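You operate a simulated robot arm through the tools that you are given. There is no shell and no other tool.

The job below is to be done with a simulated robot arm. You get a single attempt, and the scene is never put back.

Task
Park the probe, turn the mode knob to OFF, switch programmer and holder off, then open both clamps.

The check looks at the end state, three seconds after you hand in, the way a careful person would. Anything else that was tipped, shoved, dropped, spilled or broken makes it a failure.

Robot
A 7-joint arm with a two-finger gripper, fixed in place. Base frame: the origin is at the foot of the arm, x ahead of it, y to its left, z up; the work surface is at about z = 0. Readings come in m, degrees, newtons and seconds.
With the tool pointing down near the work surface it reaches from about 0.22 to 0.56 m from the base axis. Its first joint turns from -166.0 to 166.0 degrees. Payload 1.2 kg.
Tool frame: the origin (TCP) lies between the finger pads and is the grasp point; the fingertips stand 0.022 m ahead of it; z points along the fingers, y is the line along which they close. The gripper opens to 0.092 m; its body begins 0.065 m behind the TCP.
Orientation is that of the tool frame in the base frame, as a unit quaternion [w, x, y, z]. With the fingers straight down and closing along the base's y, the tool's x points along the base's -x, its y along +y and its z along -z.

Tools
- The arm moves only by the tool apply_moves. Its argument "steps" is a list of rows, each a list of 3 entries, a list of its own where there are three numbers: the shift along the tool's x, y, z in units of 50 mm (1.0 is 50 mm), then the turn, a rotation vector about the tool's x, y, z in units of 8 degrees (1.0 is 8 degrees), then the closure, from 0 (fully open) to 1 (shut). In form: [[[x, y, z], [ax, ay, az], claw], ...]. A call has 1 to 20 rows; each row shifts and turns the commanded pose from where the row before left it, along the tool's axes as they then stand. A call with a number of a shift or a turn outside -1 to 1 is refused whole. A row lasts 0.2 s, in which the tool goes at most 0.05 m and 8.6 degrees; a call with a longer step from one row to the next is refused whole, and so is a gripper value outside its range. Where a pose cannot be reached the arm comes as near as it can. A force on the tool above 40 N (or 10 N above the force at the start of the call, whichever is more), or a blocked arm, ends the call early, and 0.2 s more pass. The fingers move at their own pace (about 0.1436 m/s each) and stop on an object; they squeeze with about 21 N. The grip force told is the motor's: it shows also when the fingers shut on nothing. Time passes only in rows, and 0.2 s behind the last, so rows that do not move let the fingers close. It gives the time, the measured TCP pose, the force on the tool (base axes), the opening and the grip force at its end, in the units of the frame above (readings bear some noise), with the torque about the TCP (base axes, N m) and any sound that the robot's microphone picked up.
- Cameras (640 x 400 px; columns grow to the right, rows downward): "scene" is fixed at [0.05, -0.5064, 0.6355]; the picture's right is [0.65, -0.76, 0.00], its down [-0.48, -0.41, -0.78] and it looks along [0.59, 0.51, -0.63] (base axes); focal length 310 px, centre (320, 200). "wrist" rides on the gripper at [0.071, 0.019, -0.102] in the tool frame; the picture's right is [-0.26, 0.97, 0.00], its down [-0.75, -0.20, -0.62] and it looks along [-0.60, -0.16, 0.78] (tool axes); focal length 280 px, centre (320, 200). There is no depth. A picture from a camera that has moved, and an enlarged one, comes with that camera's place and axes in the base frame and with its lens. The place of the scene camera against the robot may be out by one fixed shift of up to 0.012 m in any direction.
- camera(camera): a new picture of that camera. The clock stands still meanwhile.
- zoom(camera, box): a new picture of the part [left, top, right, bottom] of that camera's present view, enlarged. The clock stands still meanwhile.
- hand_in(): hands the job in; it is judged then, once.

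Places have to be worked out from the pictures, the camera data and where the tool is seen. Open the gripper and draw the arm clear of the work before you hand the job in, unless the task says otherwise.

The tools are called after ">>>" as name(argument=value, ...) on one line, values as JSON. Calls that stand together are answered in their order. apply_moves: Moves the arm, as the interface text tells. Its arguments: {"type":"object","properties":{"steps":{"type":"array"}},"required":["steps"]} The other tools are called the same way: camera (camera) takes a picture; zoom (camera, box) takes an enlarged picture of a part of a camera's view; hand_in () hands the job in.

At the start:

```text
t: 0.0
tcp_pos: [0.3224, -0.0853, 0.3767]
tool_rot: [-0.001, 0.001, 1.0, 0.0]
ft_force: [1.2, -0.7, -0.5]
torque: [0.01, -0.01, 0.01]
opening: 0.0917
grip_force: 0.1
```

scene: 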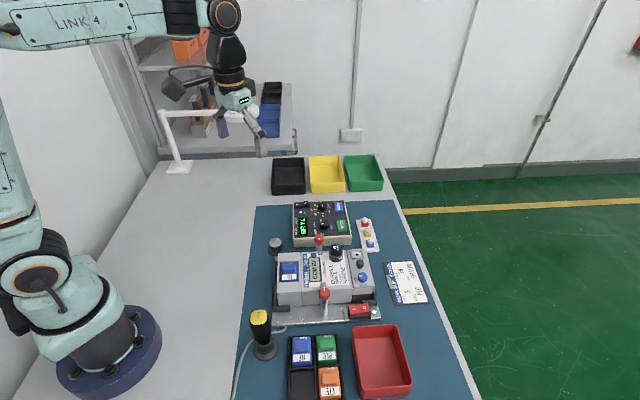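
wrist: 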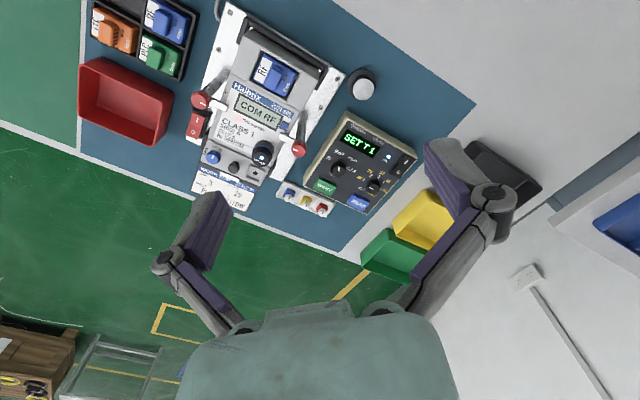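

I start by looking closely at the work area in both cameras before moving anything.

>>> zoom(camera="scene", box=[230, 190, 440, 400])

>>> zoom(camera="wrist", box=[180, 0, 440, 220])

>>> zoom(camera="scene", box=[260, 240, 390, 330])

>>> zoom(camera="scene", box=[280, 190, 390, 260])

```text
1.90 times, centred on (335, 295) of scene
camera zoom: at [0.05, -0.5064, 0.6355], right [0.65, -0.76, 0.0], down [-0.48, -0.41, -0.78], along [0.59, 0.51, -0.63], focal length 590 px, centre (291, 19)
```

zoom: 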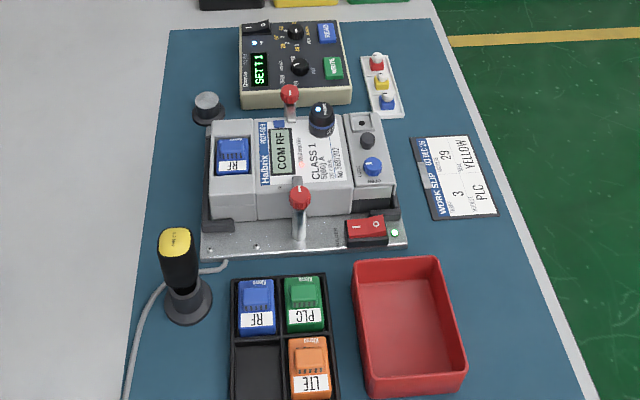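

```text
1.82 times, centred on (310, 110) of wrist
camera zoom: at [0.2515, -0.0665, 0.4795], right [0.26, 0.97, 0.0], down [0.75, -0.2, 0.62], along [0.6, -0.16, -0.78], focal length 510 px, centre (338, 364)
```

zoom: 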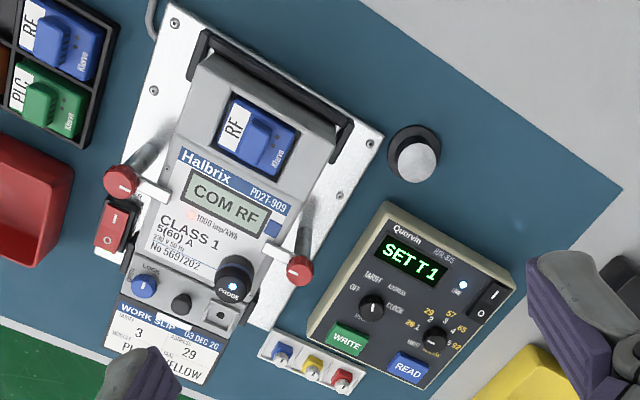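

```text
4.44 times, centred on (325, 285) of scene
camera zoom: at [0.05, -0.5064, 0.6355], right [0.65, -0.76, 0.0], down [-0.48, -0.41, -0.78], along [0.59, 0.51, -0.63], focal length 1376 px, centre (298, -178)
```

zoom: 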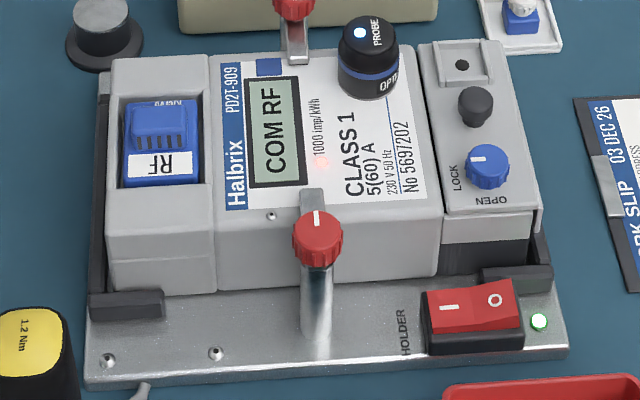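

```text
5.71 times, centred on (335, 225) of scene
camera zoom: at [0.05, -0.5064, 0.6355], right [0.65, -0.76, 0.0], down [-0.48, -0.41, -0.78], along [0.59, 0.51, -0.63], focal length 1769 px, centre (234, 57)
```

zoom: 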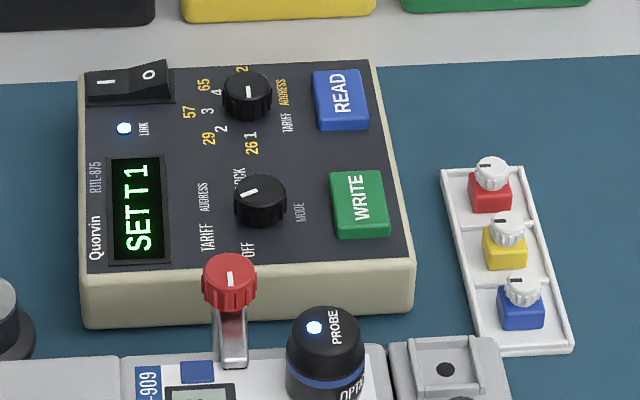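

The pictures show the meter in its holder, with two red-knob clamps and the probe on the meter near (0.44,-0.21). The grey post near (0.39,-0.04) is probably the park, and the programmer is near (0.53,-0.10). I move the wrist camera lower and back for a closer look.

>>> apply_moves(steps=[[[0.28, -0.23, 0.6], [0, 0, 0], 0], [[0.28, -0.23, 0.6], [0, 0, 0], 0], [[0.28, -0.24, 0.6], [0, 0, 0], 0], [[0, 0, 0], [0, 0, 0], 0]])

>>> camera(camera="wrist")

>>> zoom(camera="wrist", box=[180, 0, 340, 100])

>>> zoom(camera="wrist", box=[300, 60, 460, 160])

```text
t: 1.0
tcp_pos: [0.28, -0.1212, 0.2867]
tool_rot: [0.0, 0.0, 1.0, 0.0]
ft_force: [0.4, 0.4, 0.1]
torque: [0.0, -0.01, -0.03]
opening: 0.0922
grip_force: 0.0
```

```text
taken
camera wrist: at [0.21, -0.1008, 0.389], right [0.26, 0.97, 0.0], down [0.75, -0.2, 0.62], along [0.6, -0.16, -0.78], focal length 280 px, centre (320, 200)
```

wrist: 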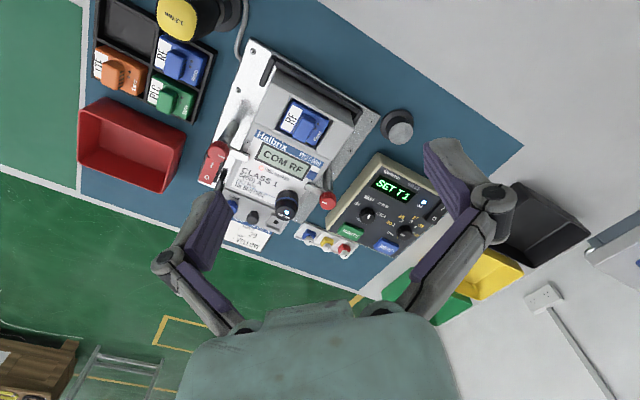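

```text
4.00 times, centred on (260, 50) of wrist
camera zoom: at [0.21, -0.1008, 0.389], right [0.26, 0.97, 0.0], down [0.75, -0.2, 0.62], along [0.6, -0.16, -0.78], focal length 1122 px, centre (560, 800)
```

zoom: 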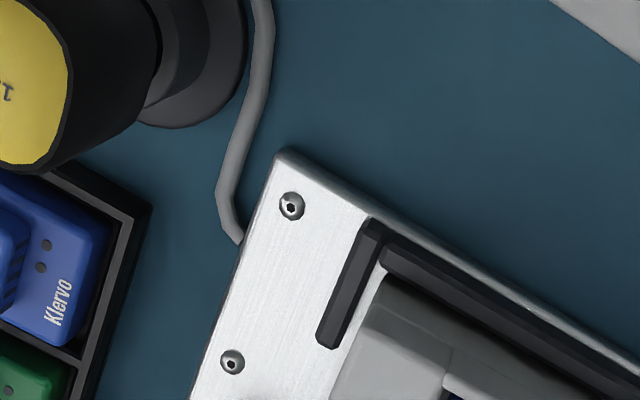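

```text
4.00 times, centred on (380, 110) of wrist
camera zoom: at [0.21, -0.1008, 0.389], right [0.26, 0.97, 0.0], down [0.75, -0.2, 0.62], along [0.6, -0.16, -0.78], focal length 1122 px, centre (80, 560)
```

zoom: 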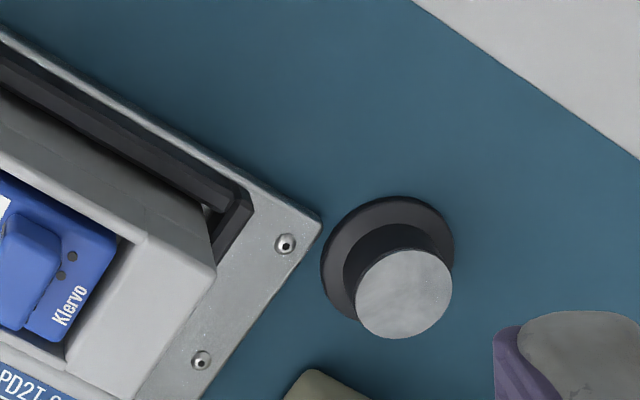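

The zoom gives true detail, so I look at the clamps, probe, rockers and knobs one at a time.

>>> zoom(camera="wrist", box=[190, 100, 350, 200])

>>> zoom(camera="wrist", box=[310, 140, 470, 260])

>>> zoom(camera="wrist", box=[200, 150, 320, 240])

>>> zoom(camera="scene", box=[300, 225, 360, 265])

>>> zoom(camera="scene", box=[300, 275, 390, 330])

```text
4.00 times, centred on (270, 150) of wrist
camera zoom: at [0.21, -0.1008, 0.389], right [0.26, 0.97, 0.0], down [0.75, -0.2, 0.62], along [0.6, -0.16, -0.78], focal length 1122 px, centre (520, 400)
```

zoom: 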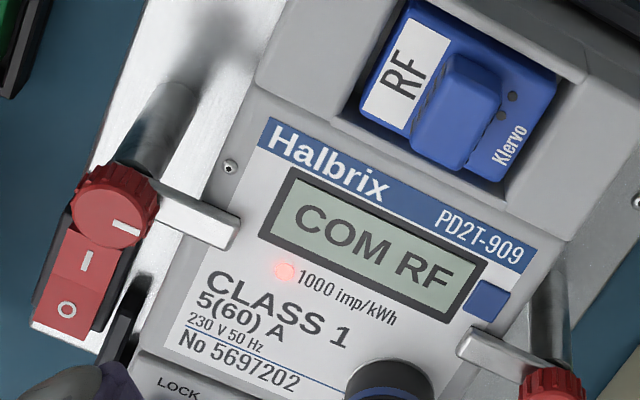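

```text
3.33 times, centred on (390, 200) of wrist
camera zoom: at [0.21, -0.1008, 0.389], right [0.26, 0.97, 0.0], down [0.75, -0.2, 0.62], along [0.6, -0.16, -0.78], focal length 935 px, centre (87, 200)
```

zoom: 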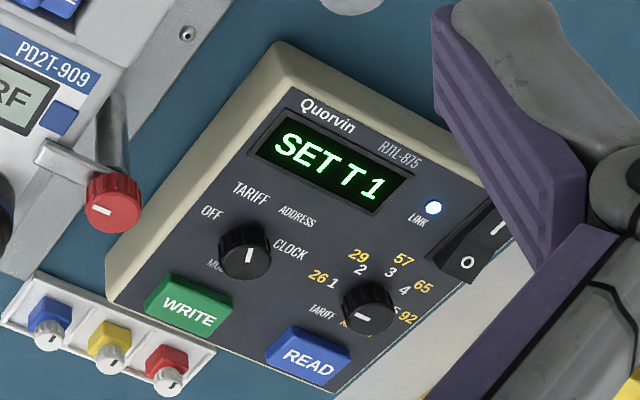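

```text
4.44 times, centred on (260, 195) of wrist
camera zoom: at [0.21, -0.1008, 0.389], right [0.26, 0.97, 0.0], down [0.75, -0.2, 0.62], along [0.6, -0.16, -0.78], focal length 1246 px, centre (587, 222)
```

zoom: 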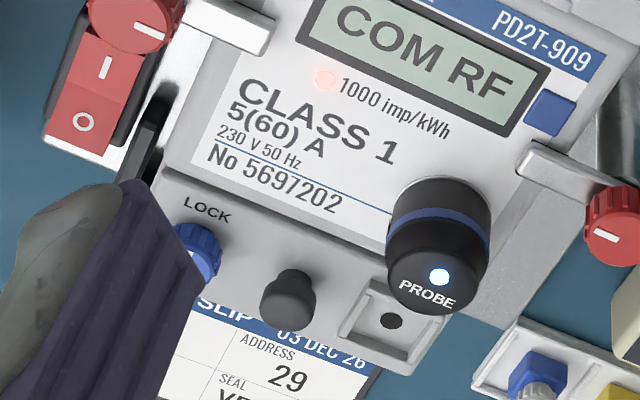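

```text
10.00 times, centred on (330, 245) of scene
camera zoom: at [0.05, -0.5064, 0.6355], right [0.65, -0.76, 0.0], down [-0.48, -0.41, -0.78], along [0.59, 0.51, -0.63], focal length 3096 px, centre (220, -250)
```

zoom: 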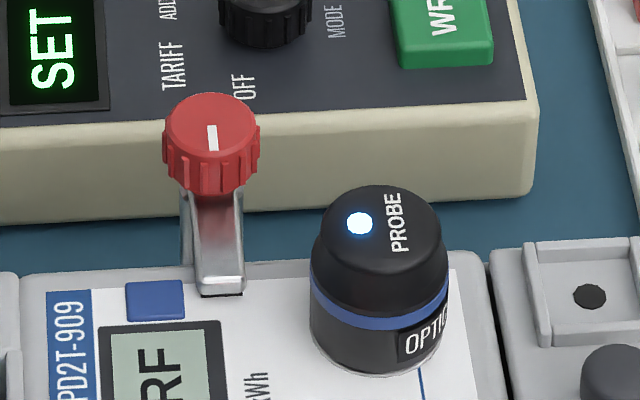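

```text
7.11 times, centred on (345, 302) of scene
camera zoom: at [0.05, -0.5064, 0.6355], right [0.65, -0.76, 0.0], down [-0.48, -0.41, -0.78], along [0.59, 0.51, -0.63], focal length 2201 px, centre (142, -529)
```

zoom: 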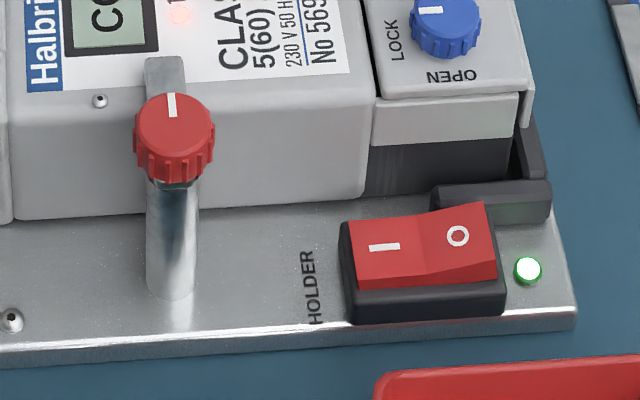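

The clamps are vertical posts with a red knob and a bar over the meter, and the knob's white mark follows the bar. I zoom further on the probe, the mode knob and the rockers to find their exact shape and state.

>>> zoom(camera="wrist", box=[264, 180, 320, 215])

>>> zoom(camera="wrist", box=[340, 190, 396, 225])

>>> zoom(camera="wrist", box=[396, 185, 460, 225])

>>> zoom(camera="scene", box=[288, 198, 328, 223])

>>> zoom(camera="scene", box=[305, 210, 345, 235])

```text
11.43 times, centred on (292, 198) of wrist
camera zoom: at [0.21, -0.1008, 0.389], right [0.26, 0.97, 0.0], down [0.75, -0.2, 0.62], along [0.6, -0.16, -0.78], focal length 3204 px, centre (640, 229)
```

zoom: 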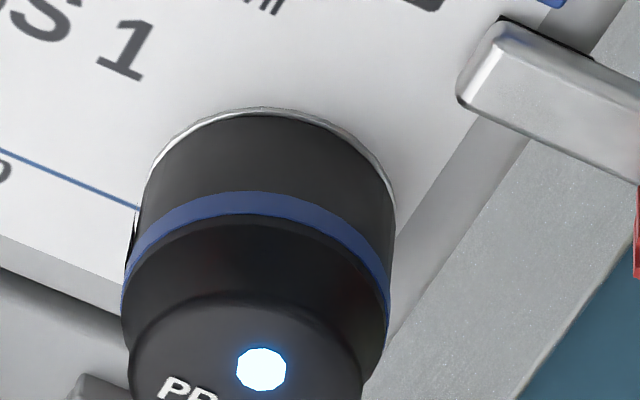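

```text
11.43 times, centred on (368, 208) of wrist
camera zoom: at [0.21, -0.1008, 0.389], right [0.26, 0.97, 0.0], down [0.75, -0.2, 0.62], along [0.6, -0.16, -0.78], focal length 3204 px, centre (-229, 114)
```

zoom: 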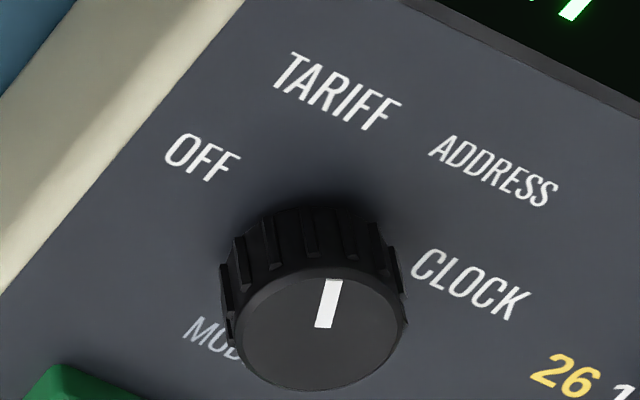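

```text
10.00 times, centred on (428, 205) of wrist
camera zoom: at [0.21, -0.1008, 0.389], right [0.26, 0.97, 0.0], down [0.75, -0.2, 0.62], along [0.6, -0.16, -0.78], focal length 2804 px, centre (-760, 150)
```

zoom: 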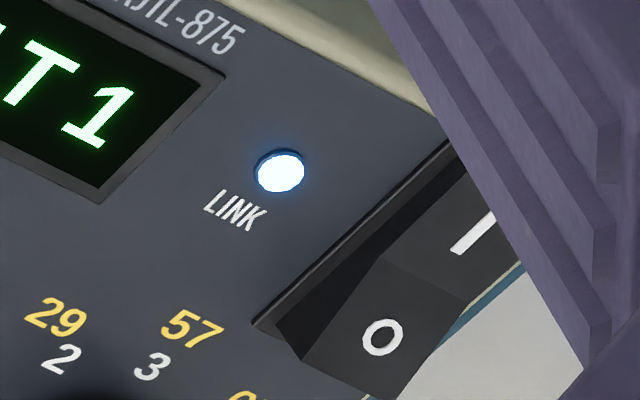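

```text
16.00 times, centred on (308, 210) of scene
camera zoom: at [0.05, -0.5064, 0.6355], right [0.65, -0.76, 0.0], down [-0.48, -0.41, -0.78], along [0.59, 0.51, -0.63], focal length 4953 px, centre (512, 32)
```

zoom: 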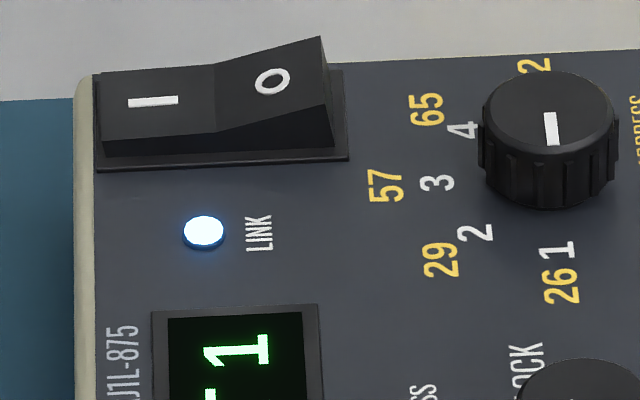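

```text
16.00 times, centred on (325, 222) of scene
camera zoom: at [0.05, -0.5064, 0.6355], right [0.65, -0.76, 0.0], down [-0.48, -0.41, -0.78], along [0.59, 0.51, -0.63], focal length 4953 px, centre (240, -160)
```

zoom: 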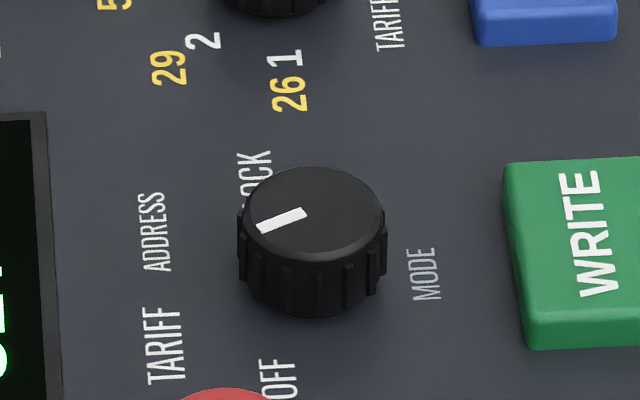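

Mode knob is on TARIFF, both rockers are on I, and the park post's metal disc is near (0.393,-0.039) at z≈0.047, with about the same diameter as the probe. The probe is near (0.44,-0.21) with its top at z≈0.106. I turn the tool 45° so the fingers will close across the meter, and move above the probe at a safe height.

>>> apply_moves(steps=[[[0, 0, 0], [0, 0, 0.9375], 0.3], [[0, 0, 0], [0, 0, 0.9375], 0.3], [[0, 0, 0], [0, 0, 0.9375], 0.3], [[0, 0, 0], [0, 0, 0.9375], 0.3], [[0, 0, 0], [0, 0, 0.9375], 0.3], [[0, 0, 0], [0, 0, 0.9375], 0.3], [[-0.591, 0.167, 0.2], [0, 0, 0], 0.3], [[-0.591, 0.167, 0.2], [0, 0, 0], 0.3], [[-0.591, 0.167, 0.2], [0, 0, 0], 0.3], [[-0.591, 0.167, 0.2], [0, 0, 0], 0.3], [[-0.591, 0.167, 0.2], [0, 0, 0], 0.3], [[-0.591, 0.167, 0.2], [0, 0, 0], 0.3], [[0, 0, 0], [0, 0, 0], 0.3]])

>>> camera(camera="wrist")

>>> camera(camera="scene")

```text
t: 3.8
tcp_pos: [0.4409, -0.2117, 0.2283]
tool_rot: [-0.001, 0.383, 0.924, 0.0]
ft_force: [0.0, 0.3, -0.2]
torque: [0.0, 0.03, -0.01]
opening: 0.0643
grip_force: 0.1
```

```text
taken
camera wrist: at [0.4045, -0.1473, 0.3298], right [0.87, 0.5, 0.0], down [0.39, -0.68, 0.62], along [0.31, -0.54, -0.78], focal length 280 px, centre (320, 200)
```

wrist: 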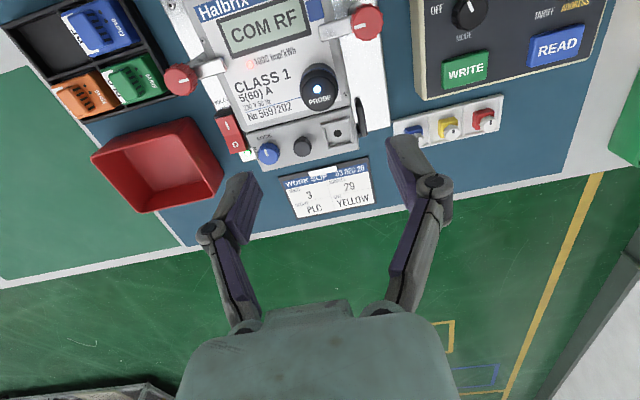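

```text
taken
```

scene: 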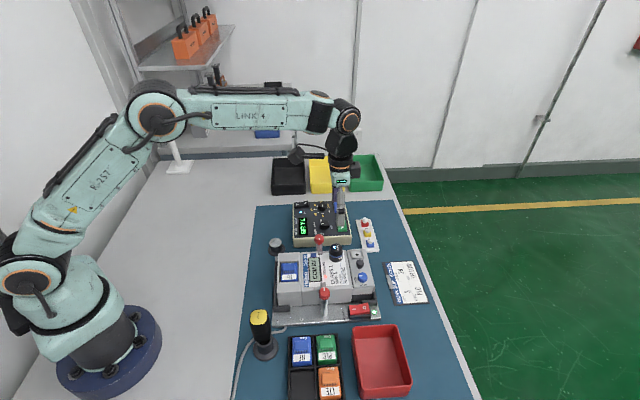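

I now have a close view from above with the probe in frame. I zoom in to fix the probe's and clamp knobs' centres exactly.

>>> zoom(camera="wrist", box=[280, 55, 360, 115])

>>> zoom(camera="wrist", box=[160, 0, 400, 150])

>>> zoom(camera="wrist", box=[400, 0, 620, 140])

```text
6.67 times, centred on (320, 85) of wrist
camera zoom: at [0.4045, -0.1473, 0.3298], right [0.87, 0.5, 0.0], down [0.39, -0.68, 0.62], along [0.31, -0.54, -0.78], focal length 1869 px, centre (320, 967)
```

zoom: 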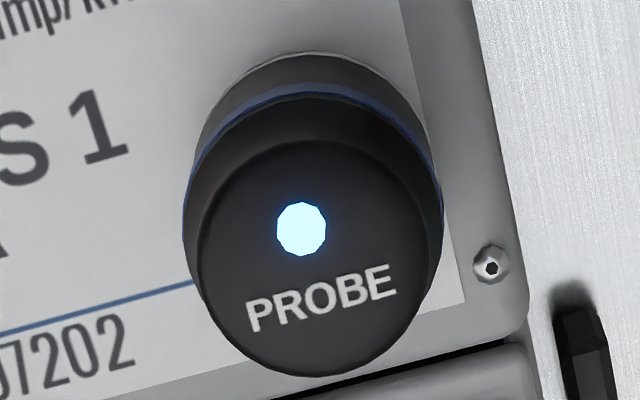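

```text
2.67 times, centred on (280, 75) of wrist
camera zoom: at [0.4045, -0.1473, 0.3298], right [0.87, 0.5, 0.0], down [0.39, -0.68, 0.62], along [0.31, -0.54, -0.78], focal length 748 px, centre (427, 533)
```

zoom: 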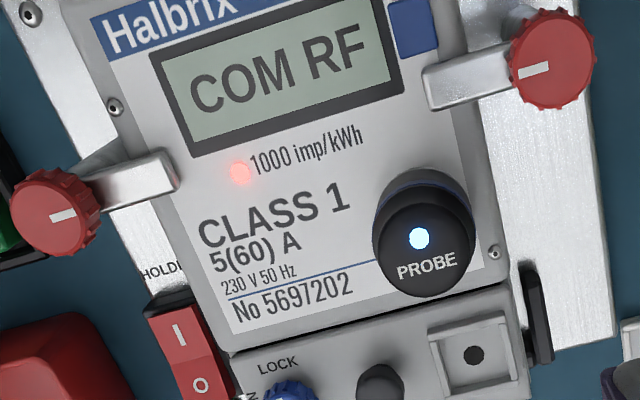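

```text
2.86 times, centred on (510, 70) of wrist
camera zoom: at [0.4045, -0.1473, 0.3298], right [0.87, 0.5, 0.0], down [0.39, -0.68, 0.62], along [0.31, -0.54, -0.78], focal length 801 px, centre (-223, 571)
```

zoom: 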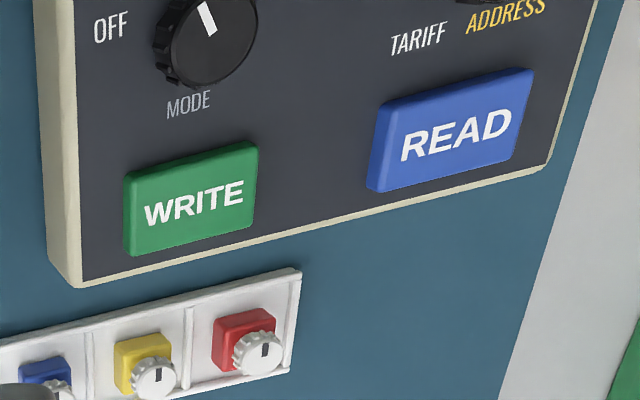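

The probe's centre works out at (0.440,-0.2105), with its base on the meter at z≈0.070 and top at 0.106. I lower part of the way with the fingers straddling it, then check.

>>> apply_moves(steps=[[[0.025, 0.008, 0.54], [0, 0, 0], 0.35], [[0, 0, 0.54], [0, 0, 0], 0.35], [[0, 0, 0.54], [0, 0, 0], 0.35], [[0, 0, 0.5], [0, 0, 0], 0.35], [[0, 0, 0], [0, 0, 0], 0.35]])

>>> camera(camera="wrist")

>>> zoom(camera="scene", box=[280, 160, 400, 300])

```text
t: 5.0
tcp_pos: [0.4383, -0.2104, 0.1205]
tool_rot: [0.001, 0.383, 0.924, 0.0]
ft_force: [1.0, 0.3, 0.5]
torque: [0.01, -0.01, 0.03]
opening: 0.06
grip_force: 0.1
```

```text
taken
camera wrist: at [0.4031, -0.1456, 0.223], right [0.87, 0.5, 0.0], down [0.39, -0.68, 0.63], along [0.31, -0.54, -0.78], focal length 280 px, centre (320, 200)
```

wrist: 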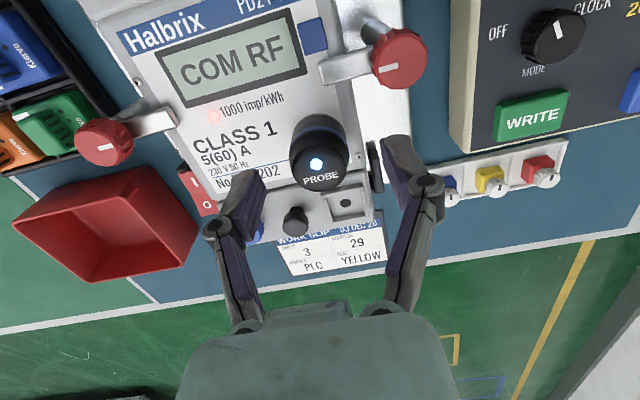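

```text
2.86 times, centred on (340, 230) of scene
camera zoom: at [0.05, -0.5064, 0.6355], right [0.65, -0.76, 0.0], down [-0.48, -0.41, -0.78], along [0.59, 0.51, -0.63], focal length 884 px, centre (263, 114)
```

zoom: 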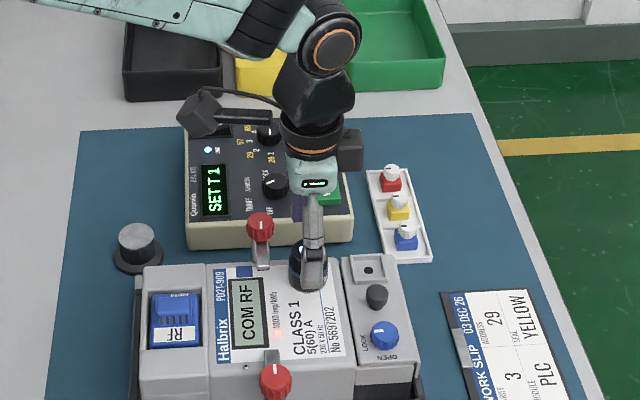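

The fingers straddle the probe. I zoom in to check that it is centred between them.

>>> zoom(camera="wrist", box=[270, 110, 370, 200])

>>> zoom(camera="wrist", box=[200, 120, 440, 260])

```text
4.44 times, centred on (320, 155) of wrist
camera zoom: at [0.4031, -0.1456, 0.223], right [0.87, 0.5, 0.0], down [0.39, -0.68, 0.63], along [0.31, -0.54, -0.78], focal length 1246 px, centre (320, 400)
```

zoom: 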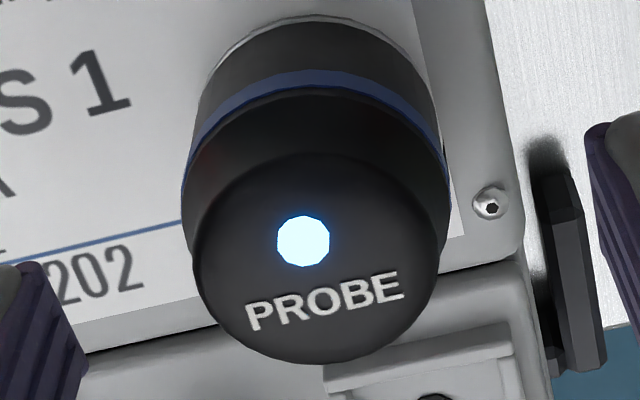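

```text
2.67 times, centred on (320, 190) of wrist
camera zoom: at [0.4031, -0.1456, 0.223], right [0.87, 0.5, 0.0], down [0.39, -0.68, 0.63], along [0.31, -0.54, -0.78], focal length 748 px, centre (320, 227)
```

zoom: 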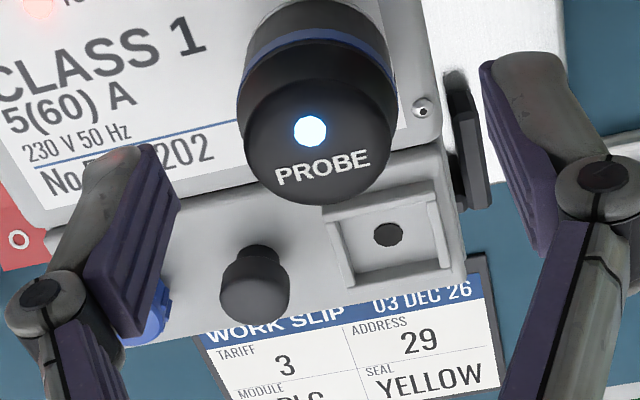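

The probe top sits exactly where the tool axis should cut it, (320,168.5), so it is centred. I descend slowly to z≈0.0955 and close on it.

>>> apply_moves(steps=[[[0, 0, 0.125], [0, 0, 0], 0.35], [[0, 0, 0.125], [0, 0, 0], 0.35], [[0, 0, 0.125], [0, 0, 0], 0.35], [[0, 0, 0.12], [0, 0, 0], 0.35], [[0, 0, 0], [0, 0, 0], 0.35]])

>>> apply_moves(steps=[[[0, 0, 0], [0, 0, 0], 0.5], [[0, 0, 0], [0, 0, 0], 0.6], [[0, 0, 0], [0, 0, 0], 0.7], [[0, 0, 0], [0, 0, 0], 0.8], [[0, 0, 0], [0, 0, 0], 0.9], [[0, 0, 0], [0, 0, 0], 1]])

>>> camera(camera="wrist")

```text
t: 6.2
tcp_pos: [0.4389, -0.2096, 0.0968]
tool_rot: [0.0, 0.382, 0.924, 0.0]
ft_force: [0.5, 1.2, 0.5]
torque: [-0.03, -0.01, -0.02]
opening: 0.0597
grip_force: 0.1
```

```text
t: 7.6
tcp_pos: [0.441, -0.2106, 0.0968]
tool_rot: [0.001, 0.382, 0.924, 0.001]
ft_force: [-0.6, 0.2, 3.4]
torque: [-0.02, 0.0, 0.0]
opening: 0.0311
grip_force: 21.5
```

```text
taken
camera wrist: at [0.4035, -0.1457, 0.1987], right [0.87, 0.5, 0.0], down [0.39, -0.68, 0.63], along [0.31, -0.54, -0.78], focal length 280 px, centre (320, 200)
```

wrist: 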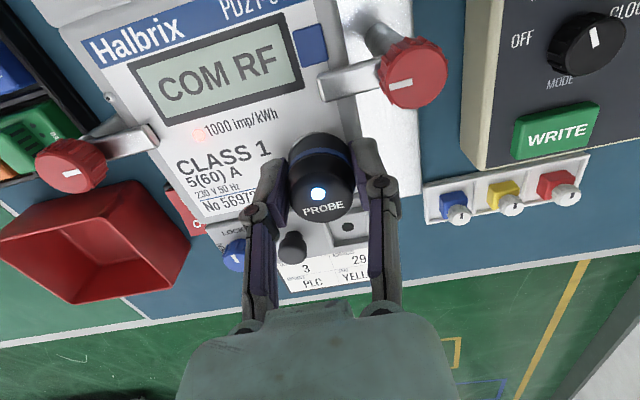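

The grip holds at 31 mm with 21.5 N. Now I lift straight up slowly to break the probe off its magnet and watch the force.

>>> apply_moves(steps=[[[0, 0, -0.06], [0, 0, 0], 1], [[0, 0, -0.08], [0, 0, 0], 1], [[0, 0, -0.1], [0, 0, 0], 1], [[0, 0, -0.15], [0, 0, 0], 1], [[0, 0, -0.3], [0, 0, 0], 1], [[0, 0, -0.3], [0, 0, 0], 1], [[0, 0, 0], [0, 0, 0], 1]])

>>> camera(camera="wrist")

>>> zoom(camera="scene", box=[250, 180, 400, 330])

```text
t: 9.2
tcp_pos: [0.4393, -0.2082, 0.1464]
tool_rot: [0.0, 0.383, 0.924, 0.0]
ft_force: [-1.0, 0.3, -0.5]
torque: [0.04, -0.01, 0.01]
opening: 0.0306
grip_force: 20.6
```

```text
taken
camera wrist: at [0.4041, -0.1452, 0.249], right [0.87, 0.5, 0.0], down [0.39, -0.68, 0.63], along [0.31, -0.54, -0.78], focal length 280 px, centre (320, 200)
```

wrist: 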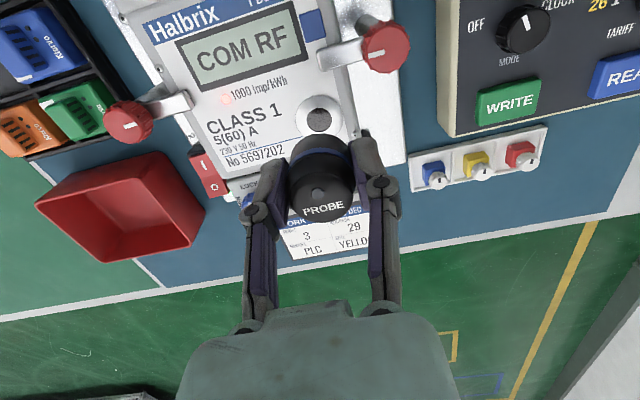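

```text
2.67 times, centred on (325, 255) of scene
camera zoom: at [0.05, -0.5064, 0.6355], right [0.65, -0.76, 0.0], down [-0.48, -0.41, -0.78], along [0.59, 0.51, -0.63], focal length 826 px, centre (307, 53)
```

zoom: 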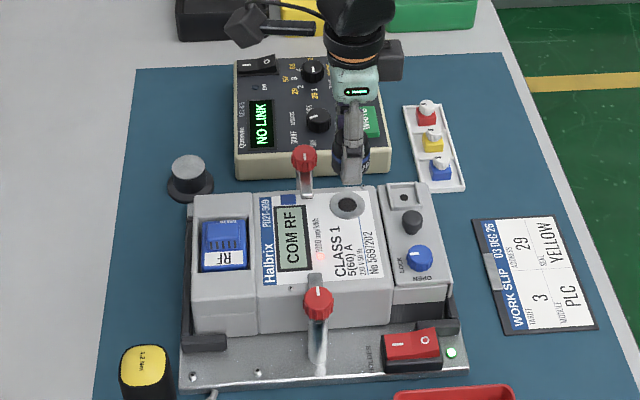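

The probe came off cleanly; the display reads NO LINK and nothing else moved. I raise it a little and carry it over to hover above the park post.

>>> apply_moves(steps=[[[0, 0, -0.4], [0, 0, 0], 1], [[0, 0, -0.4], [0, 0, 0], 1], [[0.515, 0.293, 0], [0, 0, 0], 1], [[0.515, 0.293, 0], [0, 0, 0], 1], [[0.515, 0.293, 0], [0, 0, 0], 1], [[0.515, 0.293, 0], [0, 0, 0], 1], [[0.515, 0.293, 0], [0, 0, 0], 1], [[0.515, 0.293, 0], [0, 0, 0], 1], [[0, 0, 0.4], [0, 0, 0], 1], [[0, 0, 0], [0, 0, 0], 1]])

>>> camera(camera="wrist")

>>> zoom(camera="wrist", box=[260, 50, 380, 150])

>>> zoom(camera="scene", box=[220, 180, 340, 280])

```text
t: 11.4
tcp_pos: [0.3908, -0.0386, 0.1663]
tool_rot: [0.0, 0.382, 0.924, 0.001]
ft_force: [-0.5, -0.4, -0.7]
torque: [0.0, 0.03, -0.01]
opening: 0.0308
grip_force: 20.0
```

```text
taken
camera wrist: at [0.3552, 0.0256, 0.2682], right [0.87, 0.5, 0.0], down [0.39, -0.68, 0.62], along [0.31, -0.54, -0.78], focal length 280 px, centre (320, 200)
```

wrist: 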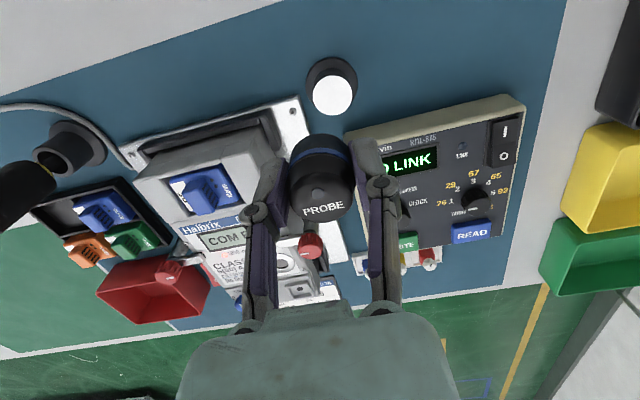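

```text
4.00 times, centred on (320, 100) of wrist
camera zoom: at [0.3552, 0.0256, 0.2682], right [0.87, 0.5, 0.0], down [0.39, -0.68, 0.62], along [0.31, -0.54, -0.78], focal length 1122 px, centre (320, 600)
```

zoom: 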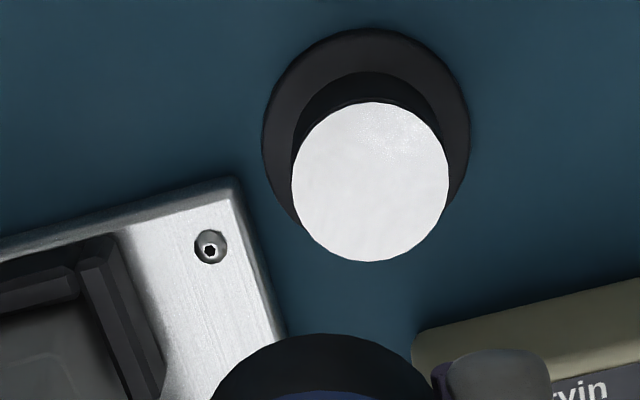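

```text
4.00 times, centred on (280, 230) of scene
camera zoom: at [0.05, -0.5064, 0.6355], right [0.65, -0.76, 0.0], down [-0.48, -0.41, -0.78], along [0.59, 0.51, -0.63], focal length 1238 px, centre (480, 80)
```

zoom: 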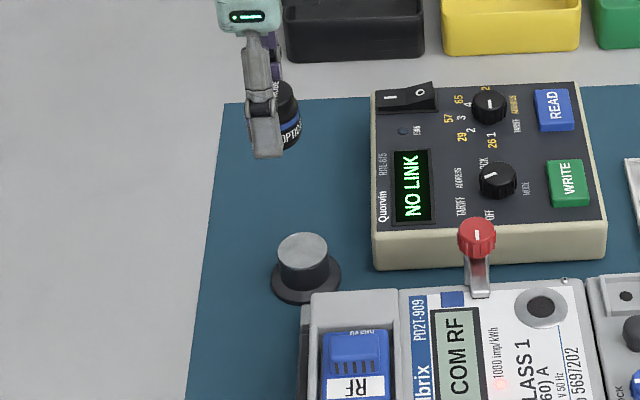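

The disc's apparent size and position across views put its top at z≈0.028, at about (0.404,-0.0375), so my first estimate was too high. I shift about 13 mm to centre on it, lower partway, and measure again.

>>> apply_moves(steps=[[[-0.085, 0.099, 0.1], [0, 0, 0], 1], [[-0.085, 0.099, 0.1], [0, 0, 0], 1], [[0, 0, 0.4], [0, 0, 0], 1], [[0, 0, 0.4], [0, 0, 0], 1], [[0, 0, 0], [0, 0, 0], 1], [[0, 0, 0], [0, 0, 0], 1]])

>>> camera(camera="wrist")

>>> zoom(camera="wrist", box=[260, 70, 380, 170])

>>> zoom(camera="scene", box=[230, 200, 320, 275])

```text
t: 12.8
tcp_pos: [0.4058, -0.0376, 0.1152]
tool_rot: [0.0, 0.383, 0.924, 0.0]
ft_force: [0.4, 0.7, -0.3]
torque: [0.0, -0.03, 0.02]
opening: 0.0308
grip_force: 21.4
```

```text
taken
camera wrist: at [0.369, 0.0271, 0.2179], right [0.87, 0.5, 0.0], down [0.39, -0.68, 0.62], along [0.31, -0.54, -0.78], focal length 280 px, centre (320, 200)
```

wrist: 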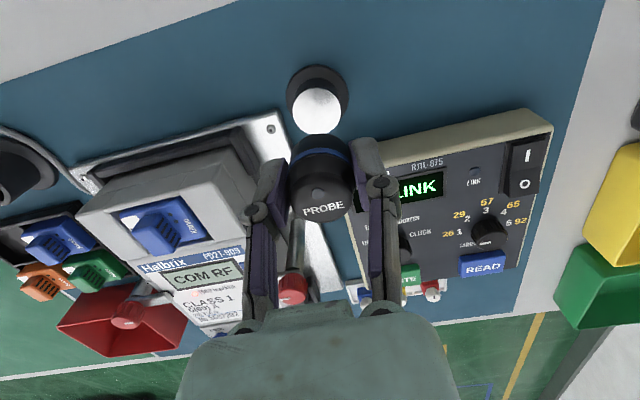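

```text
4.00 times, centred on (320, 120) of wrist
camera zoom: at [0.369, 0.0271, 0.2179], right [0.87, 0.5, 0.0], down [0.39, -0.68, 0.62], along [0.31, -0.54, -0.78], focal length 1122 px, centre (320, 520)
```

zoom: 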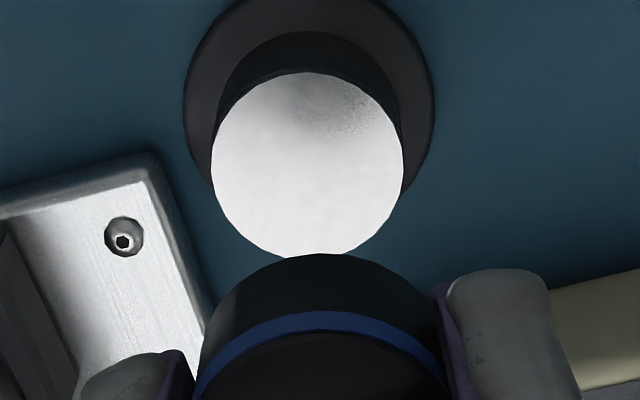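

```text
5.33 times, centred on (275, 238) of scene
camera zoom: at [0.05, -0.5064, 0.6355], right [0.65, -0.76, 0.0], down [-0.48, -0.41, -0.78], along [0.59, 0.51, -0.63], focal length 1651 px, centre (560, 0)
```

zoom: 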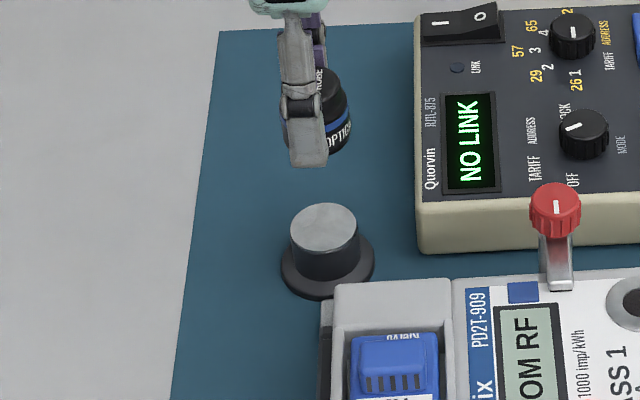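

The post comes out at (0.4035,-0.037), z≈0.029, consistently across three views. I correct by about 2 mm and lower to roughly 15 mm above it for a last alignment check.

>>> apply_moves(steps=[[[0.03, -0.036, 0], [0, 0, 0], 1], [[0, 0, 0.3], [0, 0, 0], 1], [[0, 0, 0.3], [0, 0, 0], 1], [[0, 0, 0.3], [0, 0, 0], 1], [[0, 0, 0], [0, 0, 0], 1], [[0, 0, 0], [0, 0, 0], 1]])

>>> camera(camera="wrist")

>>> zoom(camera="wrist", box=[260, 90, 380, 190])

>>> zoom(camera="scene", box=[240, 205, 310, 260])

```text
t: 14.2
tcp_pos: [0.4024, -0.0375, 0.0712]
tool_rot: [0.0, 0.383, 0.924, 0.0]
ft_force: [-1.0, -1.0, -1.1]
torque: [0.04, 0.0, 0.03]
opening: 0.031
grip_force: 21.5
```

```text
taken
camera wrist: at [0.3668, 0.0262, 0.1731], right [0.87, 0.5, 0.0], down [0.39, -0.68, 0.62], along [0.31, -0.54, -0.78], focal length 280 px, centre (320, 200)
```

wrist: 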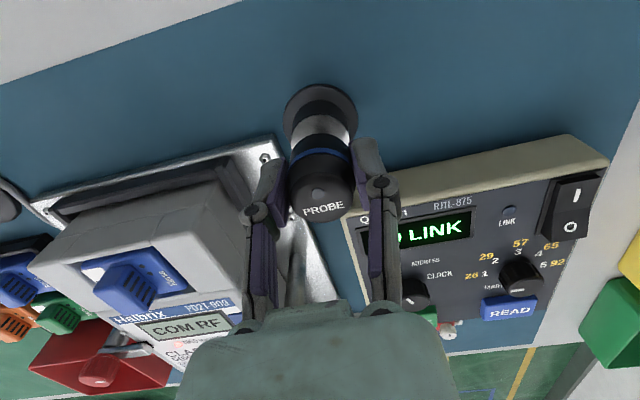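

```text
4.00 times, centred on (320, 140) of wrist
camera zoom: at [0.3668, 0.0262, 0.1731], right [0.87, 0.5, 0.0], down [0.39, -0.68, 0.62], along [0.31, -0.54, -0.78], focal length 1122 px, centre (320, 440)
```

zoom: 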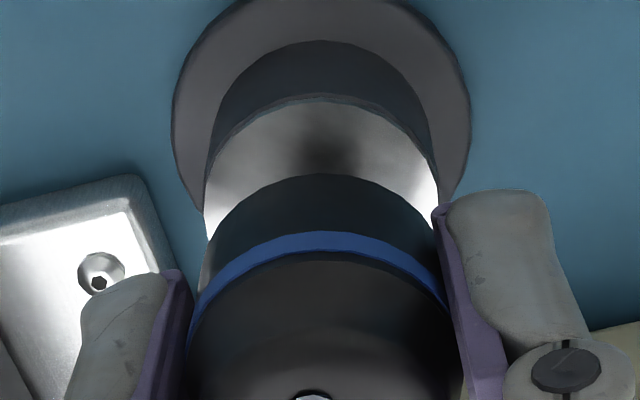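

```text
7.27 times, centred on (275, 232) of scene
camera zoom: at [0.05, -0.5064, 0.6355], right [0.65, -0.76, 0.0], down [-0.48, -0.41, -0.78], along [0.59, 0.51, -0.63], focal length 2251 px, centre (647, -36)
```

zoom: 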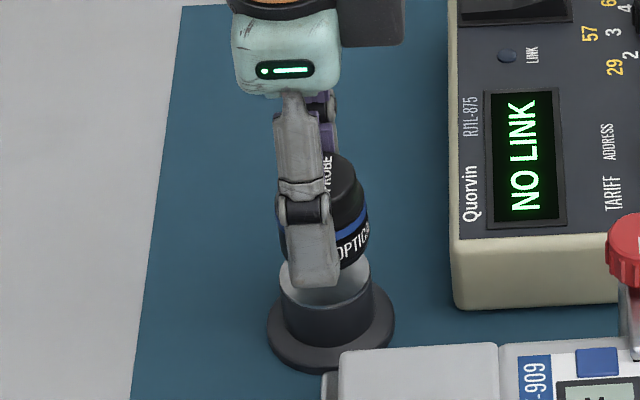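

The disc is centred to within half a millimetre. I lower 12 mm in slow steps, then the last few millimetres in 1 mm steps.

>>> apply_moves(steps=[[[0, 0, 0.08], [0, 0, 0], 1], [[0, 0, 0.08], [0, 0, 0], 1], [[0, 0, 0.08], [0, 0, 0], 1], [[0, 0, 0.02], [0, 0, 0], 1], [[0, 0, 0], [0, 0, 0], 1]])

>>> zoom(camera="scene", box=[240, 205, 310, 260])

```text
t: 15.4
tcp_pos: [0.4021, -0.0388, 0.0586]
tool_rot: [-0.001, 0.382, 0.924, 0.0]
ft_force: [-0.4, 1.0, -1.2]
torque: [-0.01, 0.0, 0.0]
opening: 0.0308
grip_force: 20.8
```

```text
7.27 times, centred on (275, 232) of scene
camera zoom: at [0.05, -0.5064, 0.6355], right [0.65, -0.76, 0.0], down [-0.48, -0.41, -0.78], along [0.59, 0.51, -0.63], focal length 2251 px, centre (647, -36)
```

zoom: 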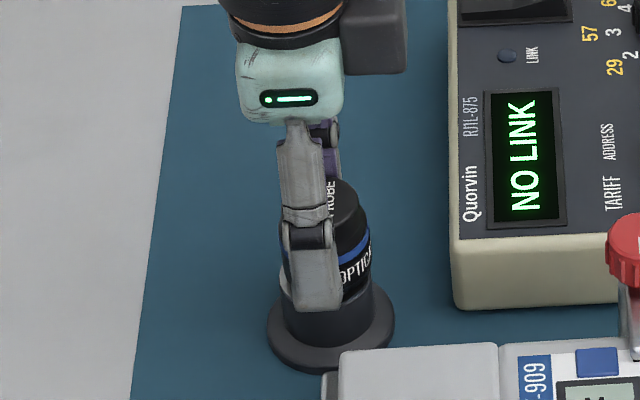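

Almost seated: only a thin gap remains and there is no contact force yet. I continue in 1 mm steps and watch the force.

>>> apply_moves(steps=[[[0, 0, 0.02], [0, 0, 0], 1], [[0, 0, 0.02], [0, 0, 0], 1], [[0, 0, 0], [0, 0, 0], 1]])

>>> zoom(camera="scene", box=[250, 220, 300, 260])

```text
t: 16.2
tcp_pos: [0.4021, -0.0374, 0.0547]
tool_rot: [0.0, 0.383, 0.924, 0.001]
ft_force: [-0.9, 0.2, -2.5]
torque: [0.02, 0.04, 0.01]
opening: 0.0311
grip_force: 21.2
```

```text
10.00 times, centred on (275, 240) of scene
camera zoom: at [0.05, -0.5064, 0.6355], right [0.65, -0.76, 0.0], down [-0.48, -0.41, -0.78], along [0.59, 0.51, -0.63], focal length 3096 px, centre (770, -200)
```

zoom: 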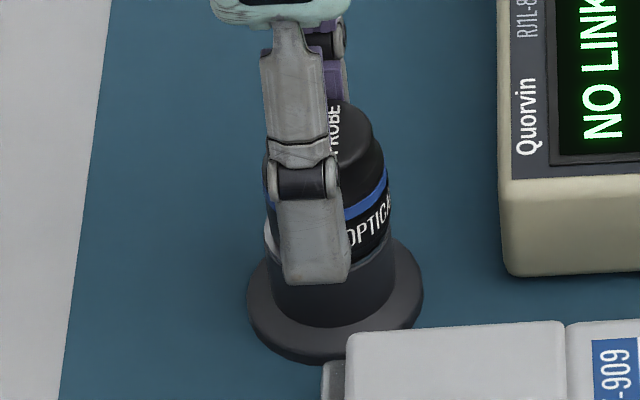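

The force is slightly negative, which fits the magnet drawing the probe down. I lower one more small step to seat it.

>>> apply_moves(steps=[[[0, 0, 0.015], [0, 0, 0], 1], [[0, 0, 0], [0, 0, 0], 1]])

>>> apply_moves(steps=[[[0, 0, 0.015], [0, 0, 0], 1], [[0, 0, 0], [0, 0, 0], 1]])

>>> zoom(camera="wrist", box=[260, 90, 380, 190])

```text
t: 16.8
tcp_pos: [0.4023, -0.037, 0.0557]
tool_rot: [0.0, 0.383, 0.924, 0.0]
ft_force: [-0.4, 0.1, -0.7]
torque: [0.03, 0.01, -0.04]
opening: 0.031
grip_force: 20.8
```

```text
t: 17.4
tcp_pos: [0.4018, -0.0374, 0.0545]
tool_rot: [0.0, 0.384, 0.924, 0.0]
ft_force: [-2.4, -0.1, 7.7]
torque: [0.0, 0.05, -0.02]
opening: 0.031
grip_force: 21.1
```

```text
4.00 times, centred on (320, 140) of wrist
camera zoom: at [0.3668, 0.0264, 0.1571], right [0.87, 0.5, 0.0], down [0.39, -0.68, 0.63], along [0.31, -0.54, -0.78], focal length 1122 px, centre (320, 440)
```

zoom: 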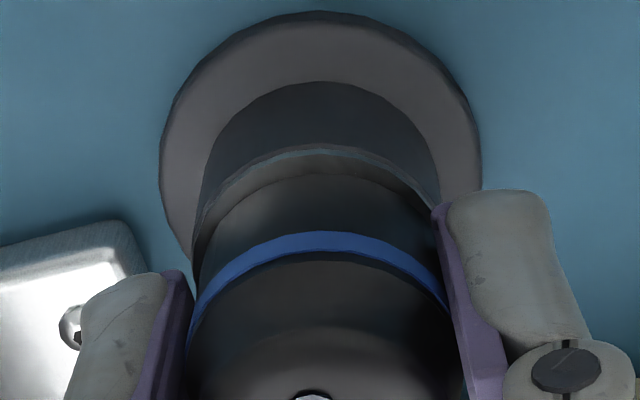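

The 7.7 N upward force shows the probe is seated and concentric on the post. I open gently to about 50 mm and check it stays.

>>> apply_moves(steps=[[[0, 0, 0], [0, 0, 0], 0.62], [[0, 0, 0], [0, 0, 0], 0.55], [[0, 0, 0], [0, 0, 0], 0.48], [[0, 0, 0], [0, 0, 0], 0.48]])

>>> zoom(camera="wrist", box=[220, 90, 420, 240])

>>> zoom(camera="scene", box=[240, 205, 310, 260])

```text
t: 18.4
tcp_pos: [0.4027, -0.0378, 0.0553]
tool_rot: [0.0, 0.383, 0.924, 0.0]
ft_force: [-0.1, 0.3, -0.1]
torque: [-0.01, -0.01, 0.01]
opening: 0.048
grip_force: 0.0
```

```text
2.67 times, centred on (320, 165) of wrist
camera zoom: at [0.3667, 0.0264, 0.1569], right [0.87, 0.5, 0.0], down [0.39, -0.68, 0.63], along [0.31, -0.54, -0.78], focal length 748 px, centre (320, 293)
```

zoom: 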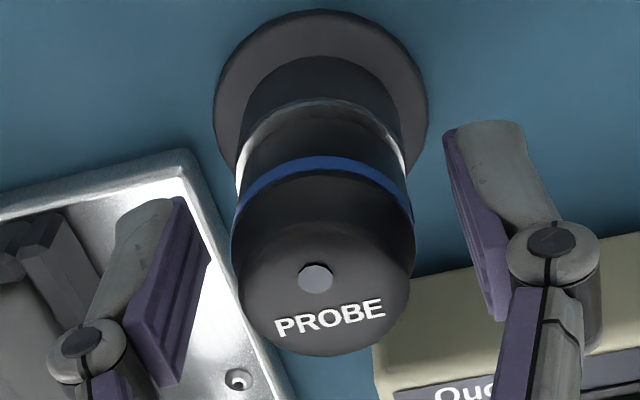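

```text
7.27 times, centred on (275, 232) of scene
camera zoom: at [0.05, -0.5064, 0.6355], right [0.65, -0.76, 0.0], down [-0.48, -0.41, -0.78], along [0.59, 0.51, -0.63], focal length 2251 px, centre (647, -36)
```

zoom: 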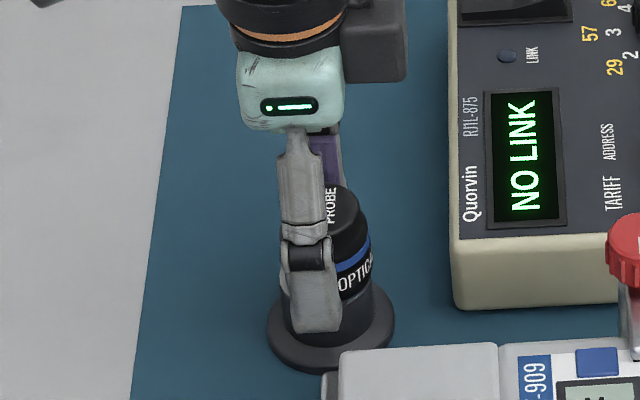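

The probe stands upright and concentric on the post with the fingers clear of it. I rise straight up to a safe height and look again.

>>> apply_moves(steps=[[[0, 0, -0.2], [0, 0, 0], 0.48], [[0, 0, -0.4], [0, 0, 0], 0.48], [[0, 0, -0.6], [0, 0, 0], 0.48], [[0, 0, -0.6], [0, 0, 0], 0.48], [[0, 0, -0.6], [0, 0, 0], 0.48], [[0, 0, -0.6], [0, 0, 0], 0.48], [[0, 0, 0], [0, 0, 0], 0.48]])

>>> camera(camera="wrist")

>>> zoom(camera="wrist", box=[330, 80, 530, 260])

>>> zoom(camera="scene", box=[240, 190, 360, 290])

```text
t: 20.0
tcp_pos: [0.4022, -0.0365, 0.204]
tool_rot: [0.0, 0.383, 0.924, 0.0]
ft_force: [0.9, -0.3, 0.0]
torque: [0.0, -0.02, 0.02]
opening: 0.0478
grip_force: 0.0
```

```text
taken
camera wrist: at [0.3662, 0.0269, 0.3068], right [0.87, 0.5, 0.0], down [0.39, -0.68, 0.62], along [0.31, -0.54, -0.78], focal length 280 px, centre (320, 200)
```

wrist: 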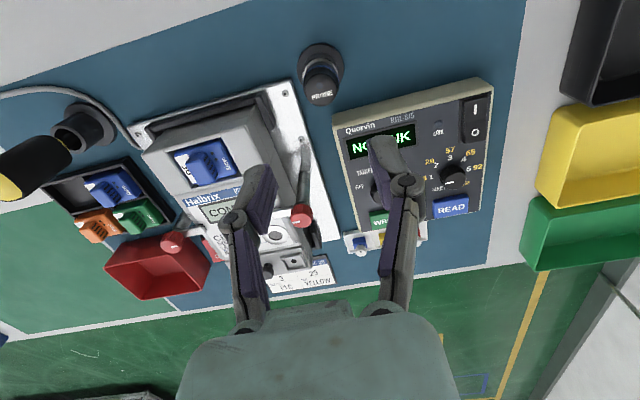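

```text
2.22 times, centred on (430, 170) of wrist
camera zoom: at [0.3662, 0.0269, 0.3068], right [0.87, 0.5, 0.0], down [0.39, -0.68, 0.62], along [0.31, -0.54, -0.78], focal length 623 px, centre (76, 267)
```

zoom: 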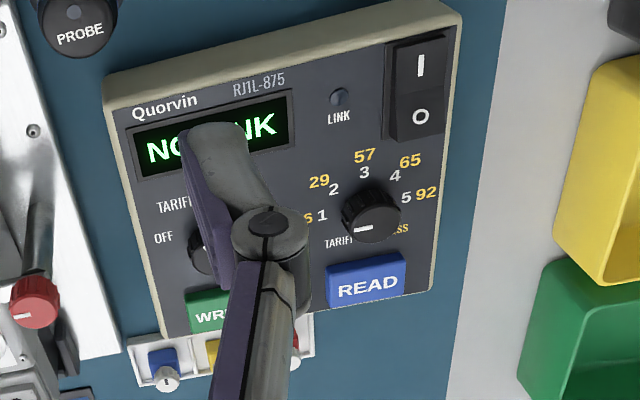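

```text
4.00 times, centred on (300, 240) of scene
camera zoom: at [0.05, -0.5064, 0.6355], right [0.65, -0.76, 0.0], down [-0.48, -0.41, -0.78], along [0.59, 0.51, -0.63], focal length 1238 px, centre (400, 40)
```

zoom: 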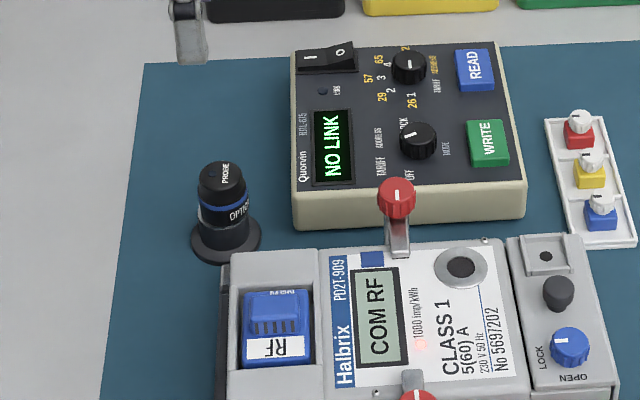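

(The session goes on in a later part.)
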